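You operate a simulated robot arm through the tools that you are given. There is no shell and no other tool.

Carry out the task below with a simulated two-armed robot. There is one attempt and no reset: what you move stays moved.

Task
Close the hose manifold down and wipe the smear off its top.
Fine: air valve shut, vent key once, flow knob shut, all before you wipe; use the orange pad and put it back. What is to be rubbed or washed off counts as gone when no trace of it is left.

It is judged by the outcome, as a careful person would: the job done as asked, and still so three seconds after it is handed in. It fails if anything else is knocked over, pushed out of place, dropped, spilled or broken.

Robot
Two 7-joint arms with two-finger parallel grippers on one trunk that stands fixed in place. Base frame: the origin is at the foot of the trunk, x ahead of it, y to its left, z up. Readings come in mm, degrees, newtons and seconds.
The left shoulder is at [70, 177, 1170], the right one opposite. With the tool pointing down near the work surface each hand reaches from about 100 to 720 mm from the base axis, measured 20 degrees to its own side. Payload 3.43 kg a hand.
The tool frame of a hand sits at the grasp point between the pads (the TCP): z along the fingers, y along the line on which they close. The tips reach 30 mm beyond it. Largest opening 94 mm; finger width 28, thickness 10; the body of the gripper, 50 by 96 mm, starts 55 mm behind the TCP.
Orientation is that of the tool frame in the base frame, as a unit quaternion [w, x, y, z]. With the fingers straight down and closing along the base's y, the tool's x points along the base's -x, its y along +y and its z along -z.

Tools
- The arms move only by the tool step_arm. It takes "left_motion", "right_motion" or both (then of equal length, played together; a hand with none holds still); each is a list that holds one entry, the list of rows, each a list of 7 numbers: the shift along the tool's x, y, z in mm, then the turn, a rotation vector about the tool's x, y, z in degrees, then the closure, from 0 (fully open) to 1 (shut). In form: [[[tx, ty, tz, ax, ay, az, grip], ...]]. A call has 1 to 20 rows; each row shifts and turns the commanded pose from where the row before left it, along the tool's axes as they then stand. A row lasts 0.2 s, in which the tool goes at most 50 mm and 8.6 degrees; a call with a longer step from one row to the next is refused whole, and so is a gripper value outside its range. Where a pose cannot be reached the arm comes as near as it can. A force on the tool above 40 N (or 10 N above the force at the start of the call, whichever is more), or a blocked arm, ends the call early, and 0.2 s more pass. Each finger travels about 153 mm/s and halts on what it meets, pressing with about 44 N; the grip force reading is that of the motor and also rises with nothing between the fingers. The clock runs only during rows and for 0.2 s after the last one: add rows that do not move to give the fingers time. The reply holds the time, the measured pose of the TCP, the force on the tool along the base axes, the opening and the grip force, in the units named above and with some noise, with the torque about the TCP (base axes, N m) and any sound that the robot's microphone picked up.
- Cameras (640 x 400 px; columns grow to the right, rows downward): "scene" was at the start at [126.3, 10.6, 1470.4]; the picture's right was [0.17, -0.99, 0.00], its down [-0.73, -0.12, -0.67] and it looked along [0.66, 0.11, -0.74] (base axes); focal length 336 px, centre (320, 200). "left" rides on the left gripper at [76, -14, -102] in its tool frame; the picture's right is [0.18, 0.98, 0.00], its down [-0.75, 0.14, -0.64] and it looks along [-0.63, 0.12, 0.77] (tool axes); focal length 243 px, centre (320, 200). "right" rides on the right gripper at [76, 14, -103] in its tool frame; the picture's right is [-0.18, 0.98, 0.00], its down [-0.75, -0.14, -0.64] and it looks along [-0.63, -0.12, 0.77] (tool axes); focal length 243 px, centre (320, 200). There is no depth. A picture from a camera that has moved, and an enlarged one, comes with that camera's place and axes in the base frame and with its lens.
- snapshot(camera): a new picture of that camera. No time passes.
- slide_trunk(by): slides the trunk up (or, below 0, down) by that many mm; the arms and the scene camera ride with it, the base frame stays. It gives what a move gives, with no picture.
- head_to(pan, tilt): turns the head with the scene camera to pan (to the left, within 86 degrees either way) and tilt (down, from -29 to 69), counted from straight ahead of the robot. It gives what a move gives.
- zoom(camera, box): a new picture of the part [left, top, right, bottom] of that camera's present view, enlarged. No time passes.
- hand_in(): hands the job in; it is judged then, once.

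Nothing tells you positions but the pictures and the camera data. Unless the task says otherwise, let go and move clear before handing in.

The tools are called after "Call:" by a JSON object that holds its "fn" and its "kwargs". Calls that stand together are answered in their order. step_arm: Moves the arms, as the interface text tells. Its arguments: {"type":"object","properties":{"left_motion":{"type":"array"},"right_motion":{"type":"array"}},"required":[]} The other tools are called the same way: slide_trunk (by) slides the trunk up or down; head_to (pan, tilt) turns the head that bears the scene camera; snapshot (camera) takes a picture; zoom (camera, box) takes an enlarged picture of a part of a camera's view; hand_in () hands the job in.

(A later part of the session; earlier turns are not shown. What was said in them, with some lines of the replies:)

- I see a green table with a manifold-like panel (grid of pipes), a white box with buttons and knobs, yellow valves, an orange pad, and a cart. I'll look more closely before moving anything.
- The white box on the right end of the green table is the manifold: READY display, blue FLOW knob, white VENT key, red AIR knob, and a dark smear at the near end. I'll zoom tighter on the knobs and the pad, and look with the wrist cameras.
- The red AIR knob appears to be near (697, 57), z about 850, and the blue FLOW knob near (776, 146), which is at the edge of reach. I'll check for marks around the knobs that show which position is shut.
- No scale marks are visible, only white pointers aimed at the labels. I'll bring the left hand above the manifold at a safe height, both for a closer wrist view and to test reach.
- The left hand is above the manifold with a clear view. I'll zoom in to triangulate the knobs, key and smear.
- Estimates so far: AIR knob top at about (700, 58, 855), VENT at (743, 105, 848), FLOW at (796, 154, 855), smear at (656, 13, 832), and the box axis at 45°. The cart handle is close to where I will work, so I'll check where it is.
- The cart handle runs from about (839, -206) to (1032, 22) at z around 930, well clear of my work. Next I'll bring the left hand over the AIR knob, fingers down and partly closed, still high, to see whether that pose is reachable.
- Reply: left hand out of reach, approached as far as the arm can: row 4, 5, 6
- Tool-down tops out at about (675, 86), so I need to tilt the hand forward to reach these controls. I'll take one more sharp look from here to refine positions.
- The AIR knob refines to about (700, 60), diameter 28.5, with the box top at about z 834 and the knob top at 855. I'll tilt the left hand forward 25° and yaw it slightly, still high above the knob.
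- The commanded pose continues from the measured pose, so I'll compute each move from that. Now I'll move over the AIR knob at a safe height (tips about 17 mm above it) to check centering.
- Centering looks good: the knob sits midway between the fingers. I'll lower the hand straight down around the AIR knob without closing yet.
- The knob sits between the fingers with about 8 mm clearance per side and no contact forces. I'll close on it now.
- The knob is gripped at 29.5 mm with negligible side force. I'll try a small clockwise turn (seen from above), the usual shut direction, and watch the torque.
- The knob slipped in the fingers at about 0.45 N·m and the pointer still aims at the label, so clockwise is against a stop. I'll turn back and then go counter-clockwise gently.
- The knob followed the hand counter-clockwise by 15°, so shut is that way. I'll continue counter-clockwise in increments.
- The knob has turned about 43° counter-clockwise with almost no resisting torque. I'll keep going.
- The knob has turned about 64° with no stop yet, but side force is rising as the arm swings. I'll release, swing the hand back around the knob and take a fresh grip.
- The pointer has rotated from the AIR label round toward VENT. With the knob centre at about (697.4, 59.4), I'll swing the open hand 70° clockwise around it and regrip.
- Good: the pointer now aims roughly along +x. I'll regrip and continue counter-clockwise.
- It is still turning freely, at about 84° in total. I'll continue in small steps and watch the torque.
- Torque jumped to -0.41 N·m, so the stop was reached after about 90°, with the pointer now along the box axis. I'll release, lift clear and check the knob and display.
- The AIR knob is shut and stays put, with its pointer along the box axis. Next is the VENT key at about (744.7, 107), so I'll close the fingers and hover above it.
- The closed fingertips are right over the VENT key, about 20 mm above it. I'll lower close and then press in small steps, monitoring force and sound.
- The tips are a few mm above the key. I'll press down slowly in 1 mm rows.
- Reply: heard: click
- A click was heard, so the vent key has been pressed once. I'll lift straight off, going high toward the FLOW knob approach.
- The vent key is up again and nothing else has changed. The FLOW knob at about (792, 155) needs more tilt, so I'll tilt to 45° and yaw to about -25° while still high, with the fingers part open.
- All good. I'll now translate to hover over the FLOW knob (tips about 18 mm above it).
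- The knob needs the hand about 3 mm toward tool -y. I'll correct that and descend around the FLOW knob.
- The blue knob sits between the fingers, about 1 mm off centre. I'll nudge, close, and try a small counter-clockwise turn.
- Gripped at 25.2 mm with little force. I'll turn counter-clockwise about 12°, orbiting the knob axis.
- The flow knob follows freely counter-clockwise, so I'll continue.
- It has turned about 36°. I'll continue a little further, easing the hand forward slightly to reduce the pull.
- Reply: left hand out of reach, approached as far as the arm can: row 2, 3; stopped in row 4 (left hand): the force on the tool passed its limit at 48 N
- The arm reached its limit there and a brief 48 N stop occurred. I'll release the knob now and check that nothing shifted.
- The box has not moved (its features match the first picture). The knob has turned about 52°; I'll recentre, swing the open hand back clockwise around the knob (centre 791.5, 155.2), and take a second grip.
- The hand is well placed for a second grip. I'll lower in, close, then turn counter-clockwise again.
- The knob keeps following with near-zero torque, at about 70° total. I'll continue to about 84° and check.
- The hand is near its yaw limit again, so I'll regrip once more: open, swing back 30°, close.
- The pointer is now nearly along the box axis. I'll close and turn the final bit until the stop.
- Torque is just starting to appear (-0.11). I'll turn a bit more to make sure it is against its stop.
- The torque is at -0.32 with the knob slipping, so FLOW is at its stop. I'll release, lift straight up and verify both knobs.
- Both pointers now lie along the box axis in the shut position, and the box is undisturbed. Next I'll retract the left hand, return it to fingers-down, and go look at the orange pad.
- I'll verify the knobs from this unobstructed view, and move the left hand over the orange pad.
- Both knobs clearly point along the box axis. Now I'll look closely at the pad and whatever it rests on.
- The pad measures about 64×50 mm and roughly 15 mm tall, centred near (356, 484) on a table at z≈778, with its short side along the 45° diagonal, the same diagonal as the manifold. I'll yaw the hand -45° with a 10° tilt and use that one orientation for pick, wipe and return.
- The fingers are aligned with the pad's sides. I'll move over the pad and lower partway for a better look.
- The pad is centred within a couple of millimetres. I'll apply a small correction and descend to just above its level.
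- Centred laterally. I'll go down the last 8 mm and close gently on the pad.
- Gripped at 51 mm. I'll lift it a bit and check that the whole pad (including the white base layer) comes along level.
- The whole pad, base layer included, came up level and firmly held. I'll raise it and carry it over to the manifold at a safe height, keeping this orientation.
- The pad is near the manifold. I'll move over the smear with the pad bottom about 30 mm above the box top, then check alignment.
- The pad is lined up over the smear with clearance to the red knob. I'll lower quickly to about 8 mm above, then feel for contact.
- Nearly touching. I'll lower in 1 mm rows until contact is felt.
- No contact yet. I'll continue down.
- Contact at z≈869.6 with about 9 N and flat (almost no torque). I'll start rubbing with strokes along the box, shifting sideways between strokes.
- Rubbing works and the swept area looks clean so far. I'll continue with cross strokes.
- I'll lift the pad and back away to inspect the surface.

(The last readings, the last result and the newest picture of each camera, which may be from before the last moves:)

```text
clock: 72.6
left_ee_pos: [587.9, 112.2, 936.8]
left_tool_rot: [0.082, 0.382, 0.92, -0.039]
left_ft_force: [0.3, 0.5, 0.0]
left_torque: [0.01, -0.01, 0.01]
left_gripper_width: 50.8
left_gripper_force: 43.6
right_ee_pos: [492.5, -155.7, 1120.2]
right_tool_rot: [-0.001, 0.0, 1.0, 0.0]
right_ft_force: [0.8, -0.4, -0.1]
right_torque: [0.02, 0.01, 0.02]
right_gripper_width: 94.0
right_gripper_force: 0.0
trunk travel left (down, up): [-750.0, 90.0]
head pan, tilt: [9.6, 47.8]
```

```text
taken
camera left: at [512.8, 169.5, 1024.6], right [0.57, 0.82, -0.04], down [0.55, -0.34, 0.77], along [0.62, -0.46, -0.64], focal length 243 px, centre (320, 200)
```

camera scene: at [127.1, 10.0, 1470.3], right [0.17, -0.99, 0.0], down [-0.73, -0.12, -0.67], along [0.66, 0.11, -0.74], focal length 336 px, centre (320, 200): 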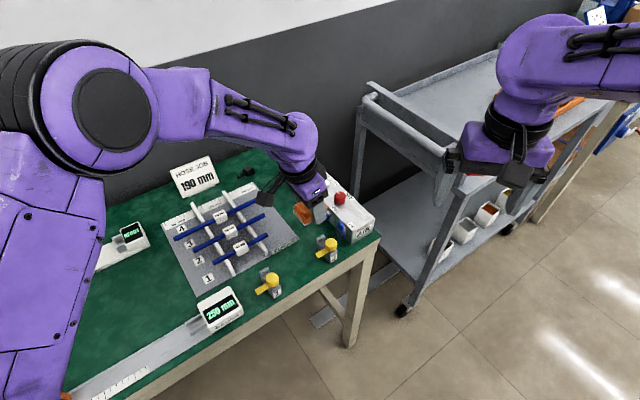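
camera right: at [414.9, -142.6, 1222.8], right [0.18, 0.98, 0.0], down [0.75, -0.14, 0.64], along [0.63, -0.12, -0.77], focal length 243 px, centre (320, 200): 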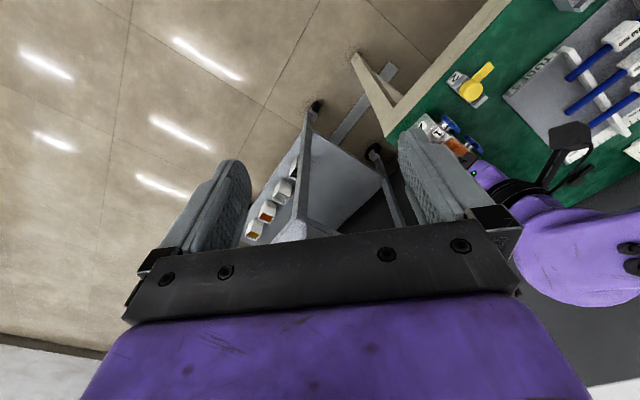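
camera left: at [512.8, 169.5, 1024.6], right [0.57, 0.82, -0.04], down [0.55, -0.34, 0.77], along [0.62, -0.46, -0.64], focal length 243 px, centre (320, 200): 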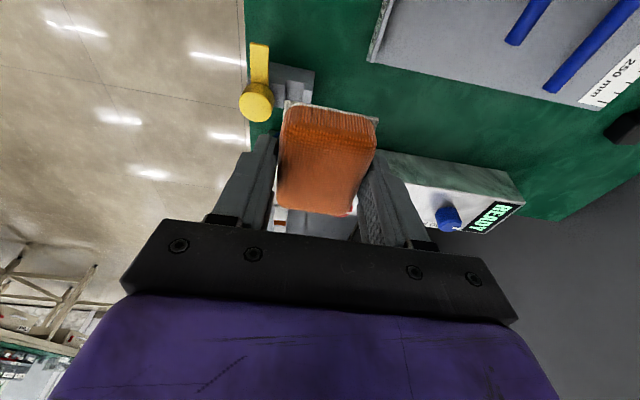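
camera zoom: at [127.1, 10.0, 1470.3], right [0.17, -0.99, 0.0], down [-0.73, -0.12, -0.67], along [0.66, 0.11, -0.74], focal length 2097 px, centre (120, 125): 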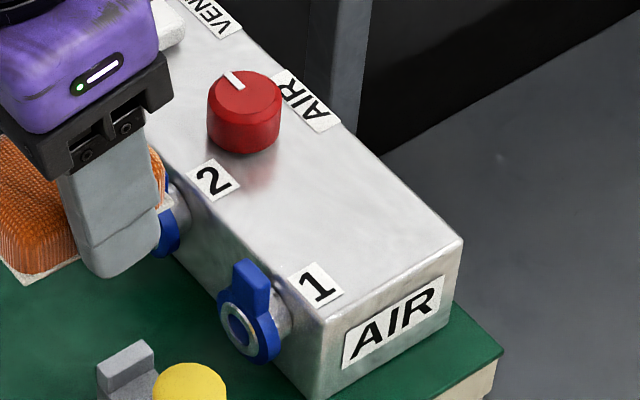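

The smear appears gone. I'll zoom in tightly to check for any trace.

Call:
{"fn": "zoom", "kwargs": {"camera": "scene", "box": [346, 198, 378, 218]}}

Call:
{"fn": "zoom", "kwargs": {"camera": "scene", "box": [346, 214, 378, 234]}}

Call:
{"fn": "zoom", "kwargs": {"camera": "scene", "box": [336, 200, 368, 220]}}

```text
16.00 times, centred on (362, 208) of scene
camera zoom: at [127.1, 10.0, 1470.3], right [0.17, -0.99, 0.0], down [-0.73, -0.12, -0.67], along [0.66, 0.11, -0.74], focal length 5368 px, centre (-352, 72)
```

zoom: 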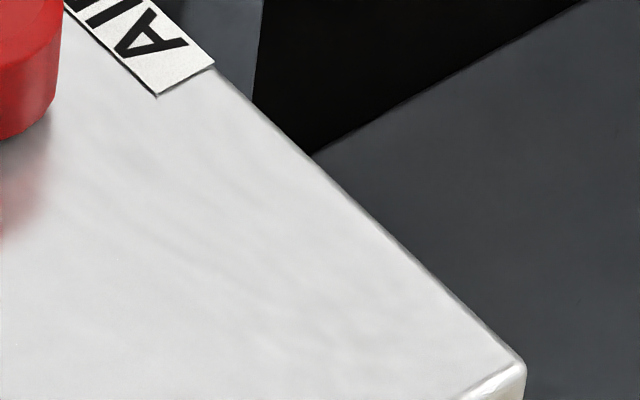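

```text
16.00 times, centred on (362, 224) of scene
camera zoom: at [127.1, 10.0, 1470.3], right [0.17, -0.99, 0.0], down [-0.73, -0.12, -0.67], along [0.66, 0.11, -0.74], focal length 5368 px, centre (-352, -184)
```

zoom: 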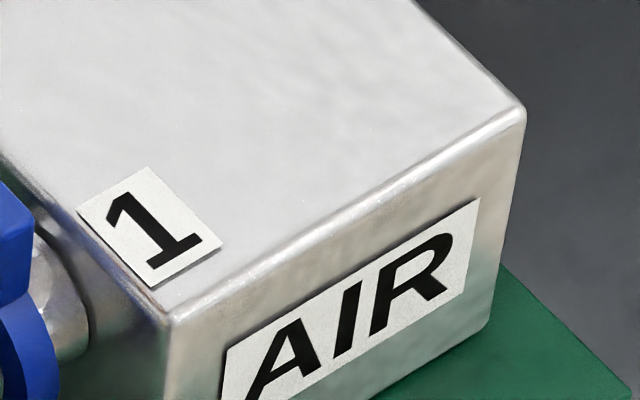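

```text
16.00 times, centred on (352, 210) of scene
camera zoom: at [127.1, 10.0, 1470.3], right [0.17, -0.99, 0.0], down [-0.73, -0.12, -0.67], along [0.66, 0.11, -0.74], focal length 5368 px, centre (-192, 40)
```

zoom: 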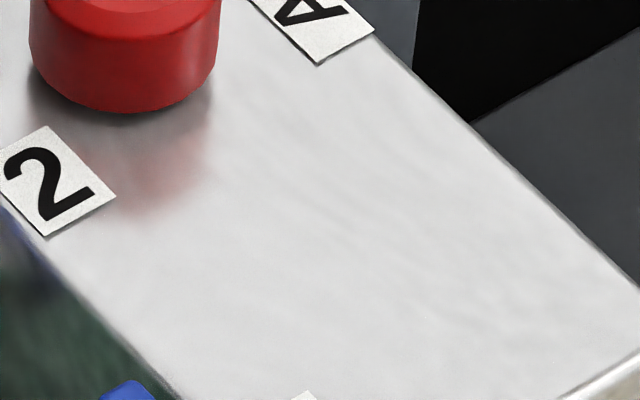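

The surface looks clean from the scene camera. I'll double-check from the right wrist camera's angle.

Call:
{"fn": "zoom", "kwargs": {"camera": "right", "box": [405, 100, 485, 160]}}

Call:
{"fn": "zoom", "kwargs": {"camera": "right", "box": [415, 115, 447, 139]}}

```text
6.67 times, centred on (445, 130) of right
camera zoom: at [416.0, -143.2, 1222.2], right [0.18, 0.98, 0.0], down [0.75, -0.14, 0.64], along [0.63, -0.12, -0.77], focal length 1618 px, centre (-513, 667)
```

zoom: 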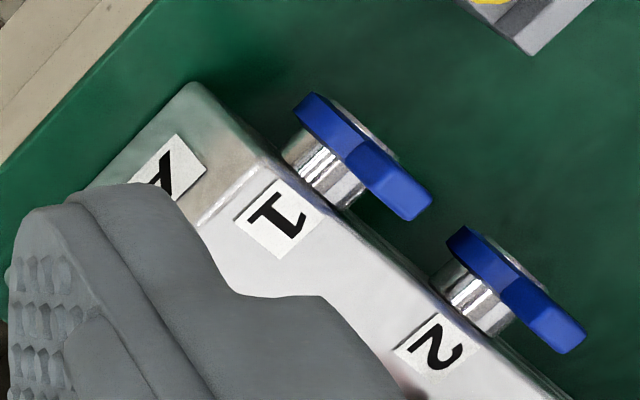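

```text
16.00 times, centred on (431, 127) of right
camera zoom: at [416.0, -143.2, 1222.2], right [0.18, 0.98, 0.0], down [0.75, -0.14, 0.64], along [0.63, -0.12, -0.77], focal length 3882 px, centre (-1456, 1368)
```

zoom: 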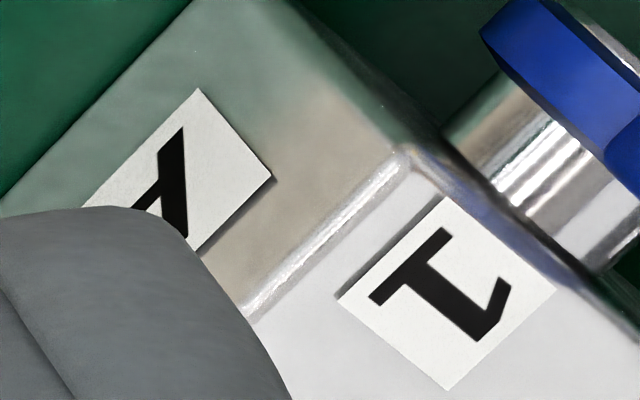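

The right finger blocks that angle. I'll shift the left hand (with the pad, high up) so its own camera sees the wiped surface beside the pad.

Call:
{"fn": "step_arm", "kwargs": {"left_motion": [[[-6, 0, -29, 0, 0, 0, 0.6], [-15, 26.6, 5, 0, 0, 0, 0.6], [-15, 26.6, 5, 0, 0, 0, 0.6], [-15, 26.6, 5, 0, 0, 0, 0.6], [0, 0, 0, 0, 0, 0, 0.6]]]}}

Call:
{"fn": "snapshot", "kwargs": {"camera": "left"}}

```text
clock: 73.8
left_ee_pos: [678.2, 136.1, 960.6]
left_tool_rot: [0.082, 0.381, 0.92, -0.038]
left_ft_force: [-0.1, 0.0, -0.4]
left_torque: [0.0, 0.01, 0.01]
left_gripper_width: 50.8
left_gripper_force: 43.7
right_ee_pos: [492.9, -156.4, 1120.8]
right_tool_rot: [0.0, -0.001, 1.0, 0.001]
right_ft_force: [-0.6, -0.4, 0.3]
right_torque: [0.01, 0.0, -0.01]
right_gripper_width: 94.2
right_gripper_force: 0.0
trunk travel left (down, up): [-750.0, 90.0]
head pan, tilt: [9.6, 47.8]
```

```text
taken
camera left: at [603.6, 193.2, 1046.8], right [0.57, 0.82, -0.04], down [0.55, -0.34, 0.77], along [0.62, -0.46, -0.64], focal length 243 px, centre (320, 200)
```

left: 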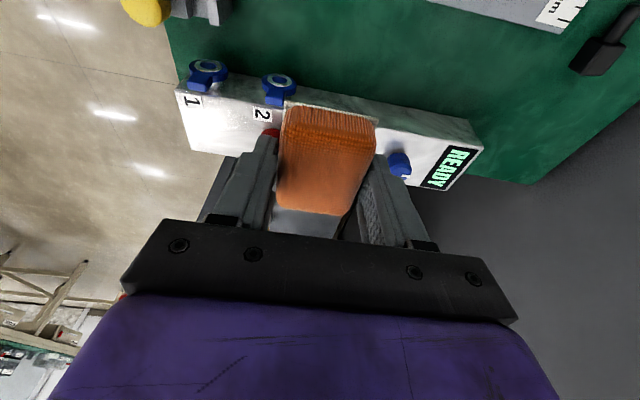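

Call:
{"fn": "zoom", "kwargs": {"camera": "left", "box": [170, 70, 280, 165]}}

Call:
{"fn": "zoom", "kwargs": {"camera": "left", "box": [185, 95, 255, 150]}}

```text
4.21 times, centred on (225, 118) of left
camera zoom: at [603.6, 193.2, 1046.8], right [0.57, 0.82, -0.04], down [0.55, -0.34, 0.77], along [0.62, -0.46, -0.64], focal length 1022 px, centre (720, 547)
```

zoom: 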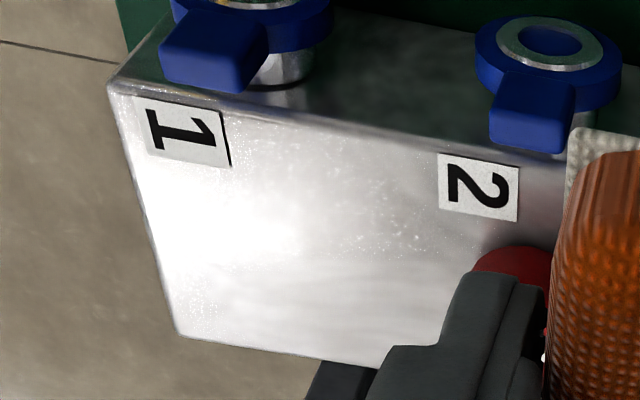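

```text
7.27 times, centred on (220, 122) of left
camera zoom: at [603.6, 193.2, 1046.8], right [0.57, 0.82, -0.04], down [0.55, -0.34, 0.77], along [0.62, -0.46, -0.64], focal length 1764 px, centre (1047, 764)
```

zoom: 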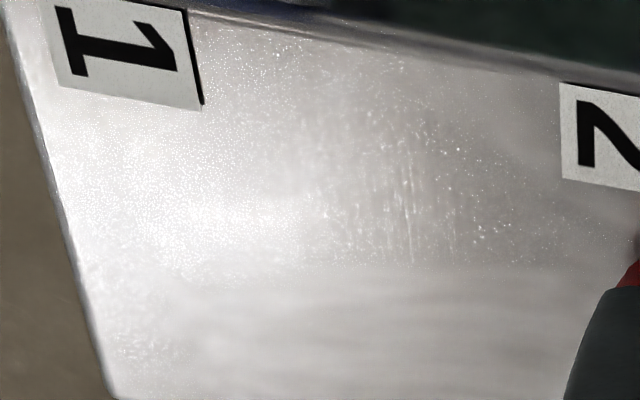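

No trace is visible, only glare on brushed metal. As cheap insurance I'll do one more light pass with the pad before returning it.

Call:
{"fn": "step_arm", "kwargs": {"left_motion": [[[-20.4, -32.8, 4, 0, 0, 0, 0.6], [-20.4, -32.8, 4, 0, 0, 0, 0.6], [-20.4, -32.8, 4, 0, 0, 0, 0.6], [5.4, 0.3, 29.8, 0, 0, 0, 0.6], [5.4, 0.3, 29.8, 0, 0, 0, 0.6], [0, 0, 0, 0, 0, 0, 0.6]]]}}

```text
clock: 75.2
left_ee_pos: [652.1, 22.6, 900.3]
left_tool_rot: [0.083, 0.382, 0.92, -0.038]
left_ft_force: [-0.3, 0.5, 0.7]
left_torque: [0.0, 0.04, 0.01]
left_gripper_width: 50.9
left_gripper_force: 43.8
right_ee_pos: [491.7, -157.9, 1119.9]
right_tool_rot: [0.0, -0.001, 1.0, 0.0]
right_ft_force: [-0.2, -0.3, -0.5]
right_torque: [-0.02, -0.01, 0.03]
right_gripper_width: 94.0
right_gripper_force: 0.1
trunk travel left (down, up): [-750.0, 90.0]
head pan, tilt: [9.6, 47.8]
```

Call:
{"fn": "step_arm", "kwargs": {"left_motion": [[[2.35, 0.1, 12.8, 0, 0, 0, 0.6], [2.35, 0.1, 12.8, 0, 0, 0, 0.6], [0.36, 0, 1.97, 0, 0, 0, 0.6], [0.36, 0, 1.97, 0, 0, 0, 0.6], [0.36, 0, 1.97, 0, 0, 0, 0.6], [0, 0, 0, 0, 0, 0, 0.6]]]}}

```text
clock: 76.6
left_ee_pos: [652.9, 22.7, 868.7]
left_tool_rot: [0.083, 0.381, 0.92, -0.038]
left_ft_force: [1.3, 0.9, 5.1]
left_torque: [0.06, 0.0, -0.02]
left_gripper_width: 51.0
left_gripper_force: 44.1
right_ee_pos: [491.9, -156.6, 1119.6]
right_tool_rot: [0.001, 0.0, 1.0, 0.0]
right_ft_force: [0.3, 0.0, 0.7]
right_torque: [-0.02, 0.03, -0.01]
right_gripper_width: 94.1
right_gripper_force: 0.1
trunk travel left (down, up): [-750.0, 90.0]
head pan, tilt: [9.6, 47.8]
```

Contact at about 5 N. I'll add slightly more pressure and do the second set of strokes.

Call:
{"fn": "step_arm", "kwargs": {"left_motion": [[[0.15, 0, 0.8, 0, 0, 0, 0.6], [0, -6, 0, 0, 0, 0, 0.6], [0, -6, 0, 0, 0, 0, 0.6], [0, -6, 0, 0, 0, 0, 0.6], [0, -6, 0, 0, 0, 0, 0.6], [0, 6, 0, 0, 0, 0, 0.6], [0, 6, 0, 0, 0, 0, 0.6], [0, 6, 0, 0, 0, 0, 0.6], [0, 6, 0, 0, 0, 0, 0.6], [-3.93, 0, 0.73, 0, 0, 0, 0.6], [-3.93, 0, 0.73, 0, 0, 0, 0.6], [0, -6, 0, 0, 0, 0, 0.6], [0, -6, 0, 0, 0, 0, 0.6], [0, -6, 0, 0, 0, 0, 0.6], [0, -6, 0, 0, 0, 0, 0.6], [0, 6, 0, 0, 0, 0, 0.6], [0, 6, 0, 0, 0, 0, 0.6], [0, 6, 0, 0, 0, 0, 0.6], [0, 6, 0, 0, 0, 0, 0.6]]]}}

```text
clock: 80.6
left_ee_pos: [657.1, 16.7, 868.2]
left_tool_rot: [0.084, 0.381, 0.92, -0.038]
left_ft_force: [-4.2, -4.6, 11.2]
left_torque: [-0.09, 0.12, 0.03]
left_gripper_width: 51.0
left_gripper_force: 43.6
right_ee_pos: [489.5, -156.9, 1121.6]
right_tool_rot: [0.002, -0.001, 1.0, -0.001]
right_ft_force: [0.8, 0.5, -0.1]
right_torque: [-0.02, 0.0, 0.0]
right_gripper_width: 93.8
right_gripper_force: 0.0
trunk travel left (down, up): [-750.0, 90.0]
head pan, tilt: [9.6, 47.8]
```

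Then a few cross strokes and lift off.

Call:
{"fn": "step_arm", "kwargs": {"left_motion": [[[3.93, 0, -0.73, 0, 0, 0, 0.6], [3.93, 0, -0.73, 0, 0, 0, 0.6], [-3.93, 0, 0.73, 0, 0, 0, 0.6], [-3.93, 0, 0.73, 0, 0, 0, 0.6], [-3.93, 0, 0.73, 0, 0, 0, 0.6], [3.93, 0, -0.73, 0, 0, 0, 0.6], [3.93, 0, -0.73, 0, 0, 0, 0.6], [0, -6, 0, 0, 0, 0, 0.6], [-3.6, 0, -19.7, 0, 0, 0, 0.6], [-7.2, 0, -39.3, 0, 0, 0, 0.6], [35, 10, -10, 0, 0, 0, 0.6], [35, 10, -10, 0, 0, 0, 0.6], [35, 10, -10, 0, 0, 0, 0.6], [0, 0, 0, 0, 0, 0, 0.6]]]}}

Call:
{"fn": "zoom", "kwargs": {"camera": "scene", "box": [320, 180, 384, 244]}}

Call:
{"fn": "snapshot", "kwargs": {"camera": "left"}}

```text
clock: 83.6
left_ee_pos: [597.3, 114.9, 937.3]
left_tool_rot: [0.083, 0.381, 0.92, -0.038]
left_ft_force: [-0.9, -0.1, -0.3]
left_torque: [-0.01, 0.02, 0.03]
left_gripper_width: 50.9
left_gripper_force: 43.9
right_ee_pos: [492.8, -156.7, 1119.2]
right_tool_rot: [0.0, 0.0, 1.0, 0.0]
right_ft_force: [0.1, 0.3, 0.2]
right_torque: [0.03, 0.03, 0.0]
right_gripper_width: 94.0
right_gripper_force: 0.0
trunk travel left (down, up): [-750.0, 90.0]
head pan, tilt: [9.6, 47.8]
```

```text
6.25 times, centred on (352, 212) of scene
camera zoom: at [127.1, 10.1, 1470.3], right [0.17, -0.99, 0.0], down [-0.73, -0.12, -0.67], along [0.66, 0.11, -0.74], focal length 2097 px, centre (120, 125)
```

zoom: 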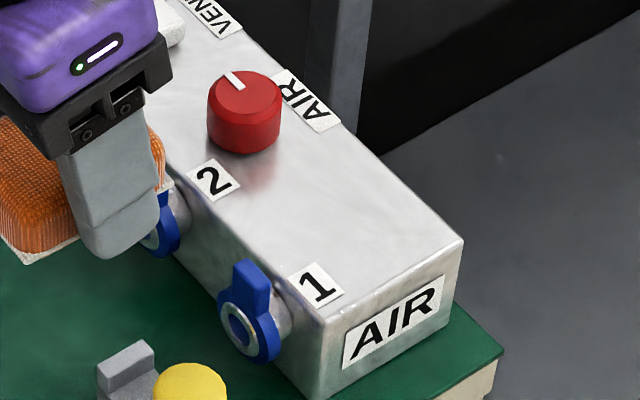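

```text
taken
camera left: at [521.8, 171.3, 1023.7], right [0.57, 0.82, -0.04], down [0.55, -0.34, 0.77], along [0.62, -0.46, -0.64], focal length 243 px, centre (320, 200)
```

left: 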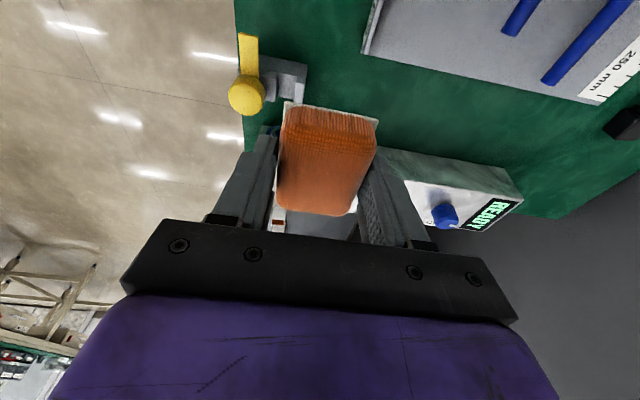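

The surface is clean. Before returning the pad, I'll check whether it shifted in the grip.

Call:
{"fn": "zoom", "kwargs": {"camera": "left", "box": [220, 40, 430, 220]}}

```text
2.22 times, centred on (325, 130) of left
camera zoom: at [521.8, 171.3, 1023.7], right [0.57, 0.82, -0.04], down [0.55, -0.34, 0.77], along [0.62, -0.46, -0.64], focal length 539 px, centre (309, 356)
```

zoom: 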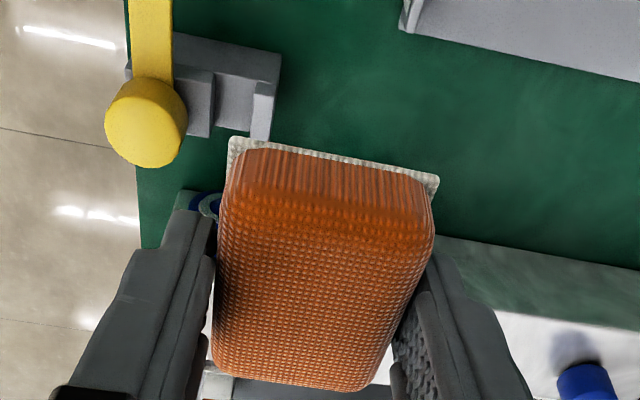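

The pad shifted only about 1 mm in the grip. Now I'll carry it back above its original spot.

Call:
{"fn": "step_arm", "kwargs": {"left_motion": [[[38.2, 7.9, -9.2, 0, 0, 0, 0.6], [38.2, 7.9, -9.2, 0, 0, 0, 0.6], [38.2, 7.9, -9.2, 0, 0, 0, 0.6], [38.2, 7.9, -9.2, 0, 0, 0, 0.6], [38.2, 7.9, -9.2, 0, 0, 0, 0.6], [38.2, 7.9, -9.2, 0, 0, 0, 0.6], [38.2, 7.9, -9.2, 0, 0, 0, 0.6], [38.2, 7.9, -9.2, 0, 0, 0, 0.6], [38.2, 7.9, -9.2, 0, 0, 0, 0.6], [38.2, 7.9, -9.2, 0, 0, 0, 0.6], [38.2, 7.9, -9.2, 0, 0, 0, 0.6], [0, 0, 0, 0, 0, 0, 0.6]]]}}

Call:
{"fn": "snapshot", "kwargs": {"camera": "scene"}}

```text
clock: 86.2
left_ee_pos: [352.4, 483.1, 958.7]
left_tool_rot: [0.083, 0.381, 0.92, -0.039]
left_ft_force: [0.8, -0.1, -0.8]
left_torque: [0.0, 0.0, 0.0]
left_gripper_width: 50.6
left_gripper_force: 43.9
right_ee_pos: [492.3, -155.2, 1119.8]
right_tool_rot: [0.0, -0.001, 1.0, 0.0]
right_ft_force: [0.7, 0.0, 0.1]
right_torque: [-0.01, -0.01, 0.02]
right_gripper_width: 94.1
right_gripper_force: 0.0
trunk travel left (down, up): [-750.0, 90.0]
head pan, tilt: [9.6, 47.8]
```

```text
taken
camera scene: at [126.4, 11.1, 1470.4], right [0.17, -0.99, 0.0], down [-0.73, -0.12, -0.67], along [0.66, 0.11, -0.74], focal length 336 px, centre (320, 200)
```

scene: 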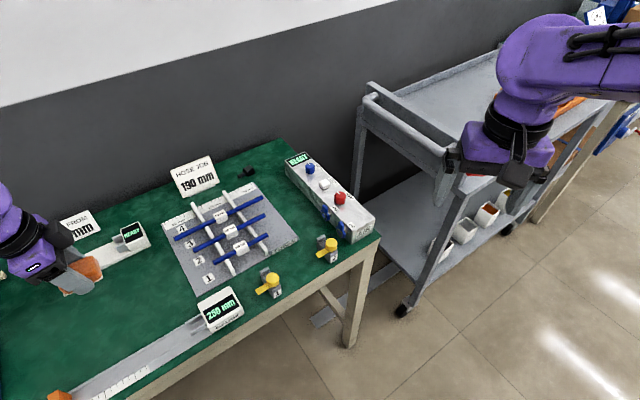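

I'll lower to just above the table at the original pick spot.

Call:
{"fn": "step_arm", "kwargs": {"left_motion": [[[6.0, 0.45, 34.4, 0, 0, 0, 0.6], [6.0, 0.45, 34.4, 0, 0, 0, 0.6], [6.0, 0.45, 34.4, 0, 0, 0, 0.6], [3.9, 0.3, 22, 0, 0, 0, 0.6], [1.6, 0.1, 9, 0, 0, 0, 0.6], [0, 0, 0, 0, 0, 0, 0.6]]]}}

Call:
{"fn": "zoom", "kwargs": {"camera": "scene", "box": [60, 260, 180, 360]}}

```text
clock: 87.6
left_ee_pos: [354.6, 482.1, 823.4]
left_tool_rot: [0.082, 0.382, 0.92, -0.039]
left_ft_force: [0.6, 0.4, 0.4]
left_torque: [0.01, 0.01, 0.01]
left_gripper_width: 50.9
left_gripper_force: 44.5
right_ee_pos: [492.3, -155.4, 1120.0]
right_tool_rot: [0.0, -0.001, 1.0, 0.0]
right_ft_force: [-0.5, -0.2, 0.2]
right_torque: [0.02, 0.0, 0.02]
right_gripper_width: 93.8
right_gripper_force: 0.0
trunk travel left (down, up): [-750.0, 90.0]
head pan, tilt: [9.6, 47.8]
```

```text
4.00 times, centred on (120, 310) of scene
camera zoom: at [126.2, 10.7, 1470.4], right [0.17, -0.99, 0.0], down [-0.73, -0.12, -0.67], along [0.66, 0.11, -0.74], focal length 1342 px, centre (1120, -240)
```

zoom: 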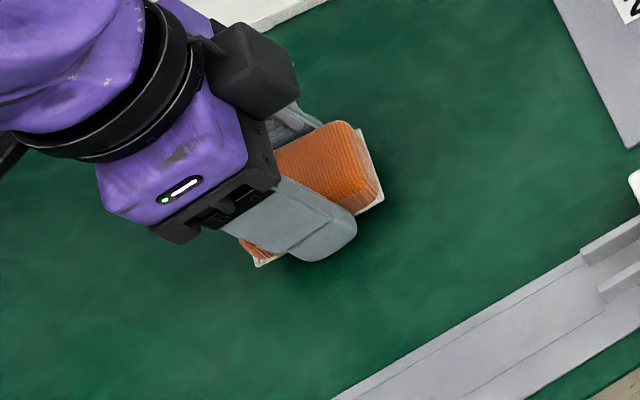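

Now I'll lower slowly until the pad touches the table.

Call:
{"fn": "step_arm", "kwargs": {"left_motion": [[[0.36, 0, 1.97, 0, 0, 0, 0.6], [0.36, 0, 1.97, 0, 0, 0, 0.6], [0.36, 0, 1.97, 0, 0, 0, 0.6], [0.27, 0, 1.47, 0, 0, 0, 0.6], [0, 0, 0, 0, 0, 0, 0.6]]]}}

```text
clock: 88.8
left_ee_pos: [354.8, 480.7, 815.7]
left_tool_rot: [0.082, 0.381, 0.92, -0.039]
left_ft_force: [0.4, 0.3, -0.2]
left_torque: [0.03, -0.02, -0.02]
left_gripper_width: 51.0
left_gripper_force: 44.1
right_ee_pos: [492.2, -157.0, 1119.3]
right_tool_rot: [0.0, -0.001, 1.0, 0.0]
right_ft_force: [-0.3, 0.1, -0.2]
right_torque: [0.0, -0.01, 0.0]
right_gripper_width: 94.0
right_gripper_force: 0.1
trunk travel left (down, up): [-750.0, 90.0]
head pan, tilt: [9.6, 47.8]
```

Call:
{"fn": "step_arm", "kwargs": {"left_motion": [[[0.18, 0, 0.98, 0, 0, 0, 0.6], [0.18, 0, 0.98, 0, 0, 0, 0.6], [0, 0, 0, 0, 0, 0, 0.6]]]}}

```text
clock: 89.6
left_ee_pos: [356.1, 480.7, 813.8]
left_tool_rot: [0.082, 0.381, 0.92, -0.039]
left_ft_force: [0.8, 0.0, -0.2]
left_torque: [0.03, -0.03, 0.01]
left_gripper_width: 50.9
left_gripper_force: 43.2
right_ee_pos: [492.8, -156.2, 1119.6]
right_tool_rot: [0.0, -0.001, 1.0, 0.0]
right_ft_force: [0.5, 0.1, 0.1]
right_torque: [-0.01, -0.02, -0.01]
right_gripper_width: 94.1
right_gripper_force: 0.1
trunk travel left (down, up): [-750.0, 90.0]
head pan, tilt: [9.6, 47.8]
```

Call:
{"fn": "step_arm", "kwargs": {"left_motion": [[[1.6, 0, -0.3, 0, 0, 0, 0.6], [0.18, 0, 0.98, 0, 0, 0, 0.6], [0.18, 0, 0.98, 0, 0, 0, 0.6], [0, 0, 0, 0, 0, 0, 0.6]]]}}

Call:
{"fn": "zoom", "kwargs": {"camera": "left", "box": [220, 40, 430, 220]}}

Call:
{"fn": "zoom", "kwargs": {"camera": "scene", "box": [60, 260, 180, 360]}}

```text
clock: 90.6
left_ee_pos: [354.0, 482.8, 812.7]
left_tool_rot: [0.082, 0.381, 0.92, -0.037]
left_ft_force: [0.1, 0.6, 2.5]
left_torque: [-0.04, -0.11, -0.02]
left_gripper_width: 51.0
left_gripper_force: 44.2
right_ee_pos: [491.5, -156.7, 1120.7]
right_tool_rot: [0.0, -0.001, 1.0, 0.0]
right_ft_force: [-0.7, 0.4, 1.2]
right_torque: [0.05, -0.01, 0.02]
right_gripper_width: 93.9
right_gripper_force: 0.1
trunk travel left (down, up): [-750.0, 90.0]
head pan, tilt: [9.6, 47.8]
```

```text
2.22 times, centred on (325, 130) of left
camera zoom: at [277.3, 539.2, 899.0], right [0.57, 0.82, -0.04], down [0.55, -0.34, 0.77], along [0.62, -0.46, -0.64], focal length 539 px, centre (309, 356)
```

zoom: 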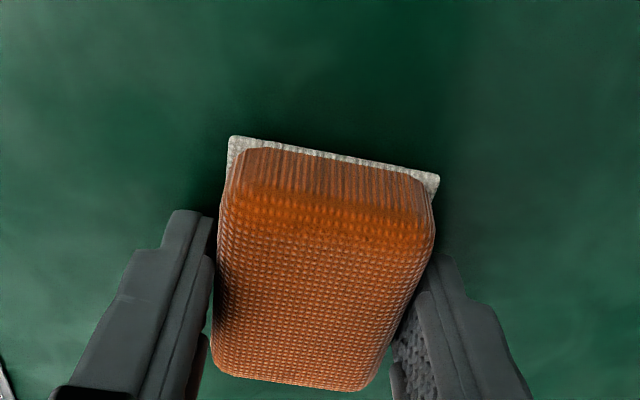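

```text
4.00 times, centred on (120, 310) of scene
camera zoom: at [125.9, 10.6, 1470.5], right [0.17, -0.99, 0.0], down [-0.73, -0.12, -0.67], along [0.66, 0.11, -0.74], focal length 1342 px, centre (1120, -240)
```

zoom: 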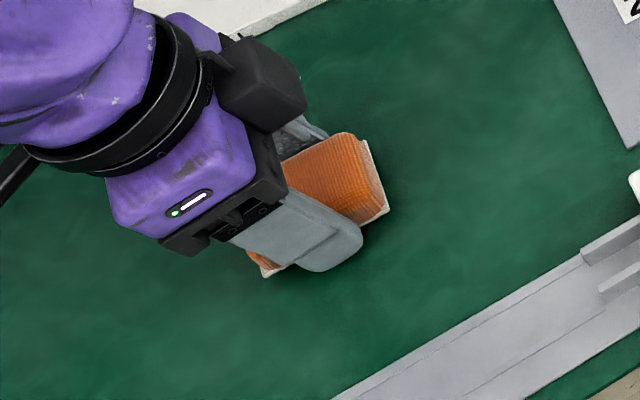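

The pad is touching the table at the original pose (the image matches the pick picture). I'll open slowly and lift straight up.

Call:
{"fn": "step_arm", "kwargs": {"left_motion": [[[0, 0, 0, 0, 0, 0, 0.44], [0, 0, 0, 0, 0, 0, 0.36], [0, 0, 0, 0, 0, 0, 0.28], [0, 0, 0, 0, 0, 0, 0.2], [0, 0, 0, 0, 0, 0, 0.2], [-1.8, 0, -9.8, 0, 0, 0, 0.2], [-5.4, 0, -29.5, 0, 0, 0, 0.2], [-7.2, 0, -39, 0, 0, 0, 0.2], [-7.2, 0, -39, 0, 0, 0, 0.2], [-7.2, 0, -39, 0, 0, 0, 0.2], [0, 0, 0, 0, 0, 0, 0.2]]]}}

Call:
{"fn": "zoom", "kwargs": {"camera": "scene", "box": [85, 280, 149, 340]}}

Call:
{"fn": "snapshot", "kwargs": {"camera": "scene"}}

Call:
{"fn": "snapshot", "kwargs": {"camera": "left"}}

```text
clock: 93.0
left_ee_pos: [354.6, 483.3, 969.3]
left_tool_rot: [0.083, 0.381, 0.92, -0.04]
left_ft_force: [-0.6, -0.2, 0.0]
left_torque: [0.0, 0.0, -0.01]
left_gripper_width: 74.9
left_gripper_force: 0.0
right_ee_pos: [493.0, -155.6, 1119.5]
right_tool_rot: [0.001, 0.0, 1.0, 0.0]
right_ft_force: [0.3, -0.2, -0.2]
right_torque: [0.0, -0.02, -0.02]
right_gripper_width: 94.0
right_gripper_force: 0.1
trunk travel left (down, up): [-750.0, 90.0]
head pan, tilt: [9.6, 47.8]
```

```text
6.67 times, centred on (117, 310) of scene
camera zoom: at [126.6, 11.7, 1470.3], right [0.17, -0.99, 0.0], down [-0.73, -0.12, -0.67], along [0.66, 0.11, -0.74], focal length 2236 px, centre (1673, -533)
```

zoom: 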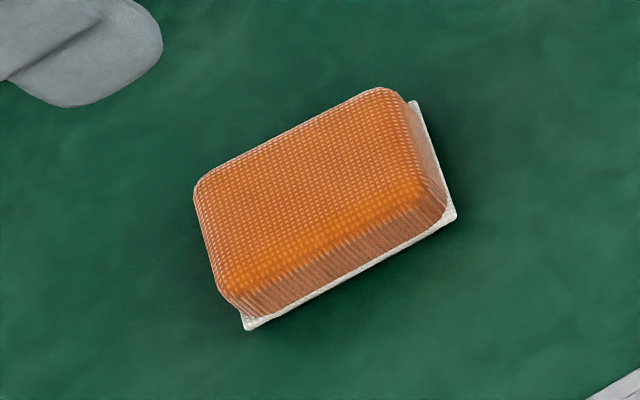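

```text
taken
camera scene: at [126.6, 11.7, 1470.3], right [0.17, -0.99, 0.0], down [-0.73, -0.12, -0.67], along [0.66, 0.11, -0.74], focal length 336 px, centre (320, 200)
```

scene: 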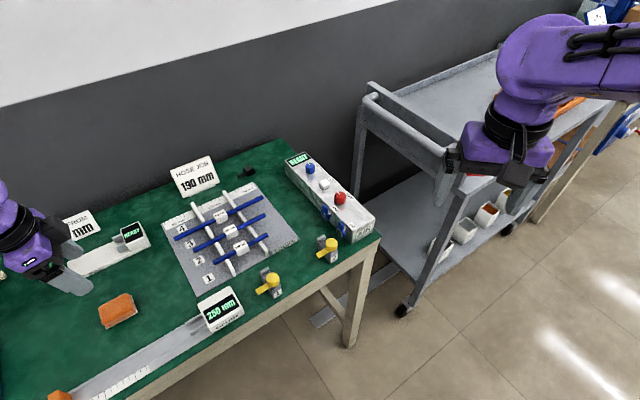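

```text
taken
camera left: at [279.0, 541.1, 1057.2], right [0.57, 0.82, -0.04], down [0.55, -0.34, 0.77], along [0.62, -0.46, -0.64], focal length 243 px, centre (320, 200)
```

left: 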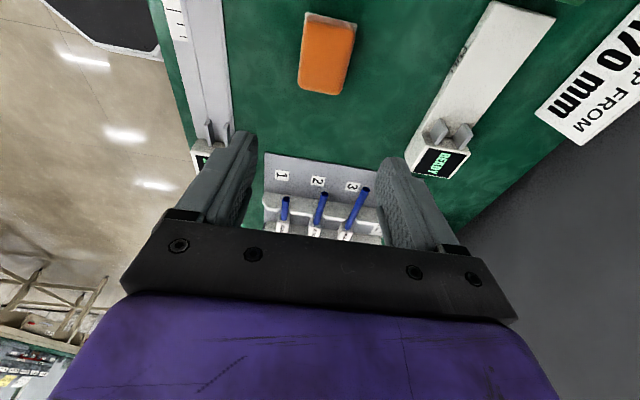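

The pad is back exactly where it was. I'll raise the left arm clear and do a final check of the whole manifold.

Call:
{"fn": "step_arm", "kwargs": {"left_motion": [[[-7.2, 0, -39, 0, 0, 0, 0.1], [-7.2, 0, -39, 0, 0, 0, 0], [-7.2, 0, -39, 0, 0, 0, 0], [-7.2, 0, -39, 0, 0, 0, 0], [0, 0, 0, 0, 0, 0, 0]]]}}

Call:
{"fn": "zoom", "kwargs": {"camera": "scene", "box": [275, 140, 385, 250]}}

Call:
{"fn": "zoom", "kwargs": {"camera": "scene", "box": [325, 185, 357, 205]}}

Call:
{"fn": "zoom", "kwargs": {"camera": "scene", "box": [284, 150, 332, 190]}}

Call:
{"fn": "zoom", "kwargs": {"camera": "scene", "box": [340, 198, 380, 234]}}

```text
clock: 94.2
left_ee_pos: [355.7, 483.4, 1130.5]
left_tool_rot: [0.082, 0.38, 0.92, -0.039]
left_ft_force: [0.3, 0.2, -0.1]
left_torque: [-0.01, -0.01, 0.01]
left_gripper_width: 94.1
left_gripper_force: 0.0
right_ee_pos: [493.1, -154.9, 1120.9]
right_tool_rot: [0.001, -0.001, 1.0, -0.001]
right_ft_force: [0.3, 0.2, -0.7]
right_torque: [-0.05, 0.01, 0.0]
right_gripper_width: 94.2
right_gripper_force: 0.1
trunk travel left (down, up): [-750.0, 90.0]
head pan, tilt: [9.6, 47.8]
```

```text
3.64 times, centred on (330, 195) of scene
camera zoom: at [126.5, 11.7, 1470.4], right [0.17, -0.99, 0.0], down [-0.73, -0.12, -0.67], along [0.66, 0.11, -0.74], focal length 1220 px, centre (284, 218)
```

zoom: 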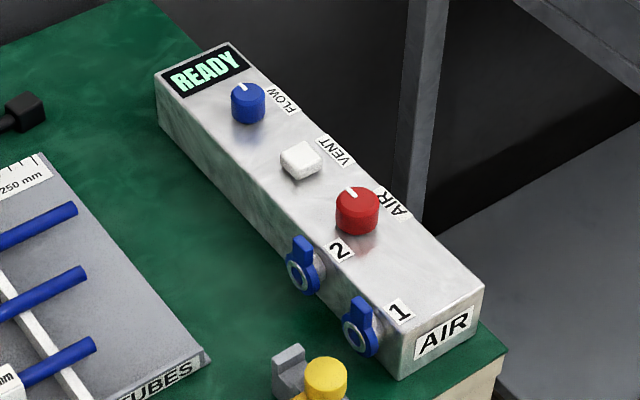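

```text
16.00 times, centred on (341, 195) of scene
camera zoom: at [126.5, 11.7, 1470.4], right [0.17, -0.99, 0.0], down [-0.73, -0.12, -0.67], along [0.66, 0.11, -0.74], focal length 5368 px, centre (-16, 280)
```

zoom: 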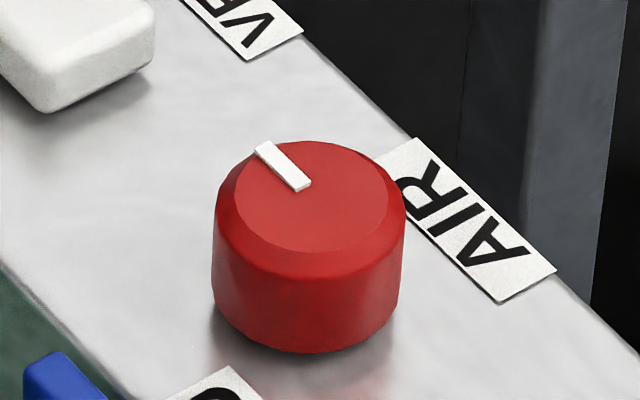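

```text
10.00 times, centred on (308, 170) of scene
camera zoom: at [126.5, 11.7, 1470.4], right [0.17, -0.99, 0.0], down [-0.73, -0.12, -0.67], along [0.66, 0.11, -0.74], focal length 3355 px, centre (440, 500)
```

zoom: 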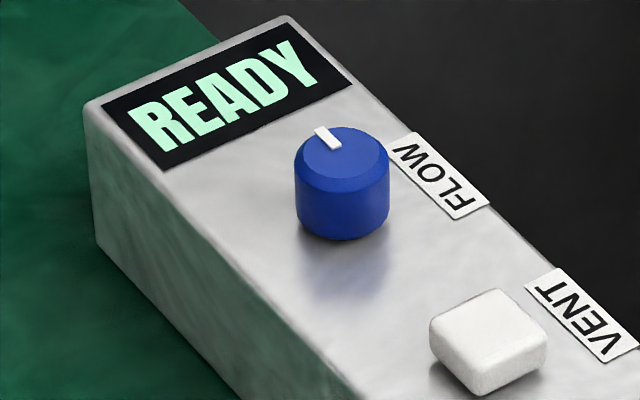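

```text
11.11 times, centred on (360, 216) of scene
camera zoom: at [126.5, 11.7, 1470.4], right [0.17, -0.99, 0.0], down [-0.73, -0.12, -0.67], along [0.66, 0.11, -0.74], focal length 3728 px, centre (-124, 22)
```

zoom: 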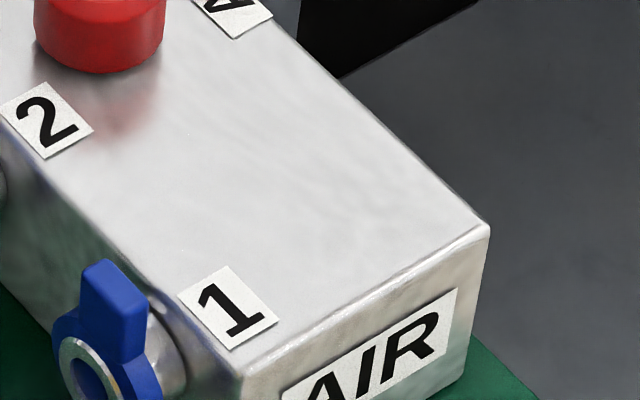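

Final check: the AIR and FLOW knobs are both against their shut stops. The VENT key was pressed once and is back up, the smear is gone and the pad is back in place. The box, tubes and clamps are undisturbed and both arms are clear, so I'm handing in.

Call:
{"fn": "hand_in", "kwargs": {}}

```text
The job is handed in.
```

The hose manifold is closed down, the smear is wiped off its top, and the job is handed in. No result has come back from the judging.

- **Air valve:** I turned the red AIR knob counter-clockwise about 90° until it hit its stop. There were no open/shut marks. Clockwise was already blocked, so I took the other stop as shut.
- **Vent key:** I pressed it once and heard one click. It came back up.
- **Flow knob:** I turned the blue FLOW knob the same way to its stop, after the vent press and before wiping. This took three grips. During one of them the arm reached its limit and pulled with a brief 48 N force, but the box did not move.
- **Smear:** I made two passes with the orange pad. Close-up pictures show no trace left.
- **Pad:** It is back on the table in its original spot and orientation, to within about a millimetre.

The display on the manifold read READY throughout. Nothing else was moved, and both arms were clear before handing in.
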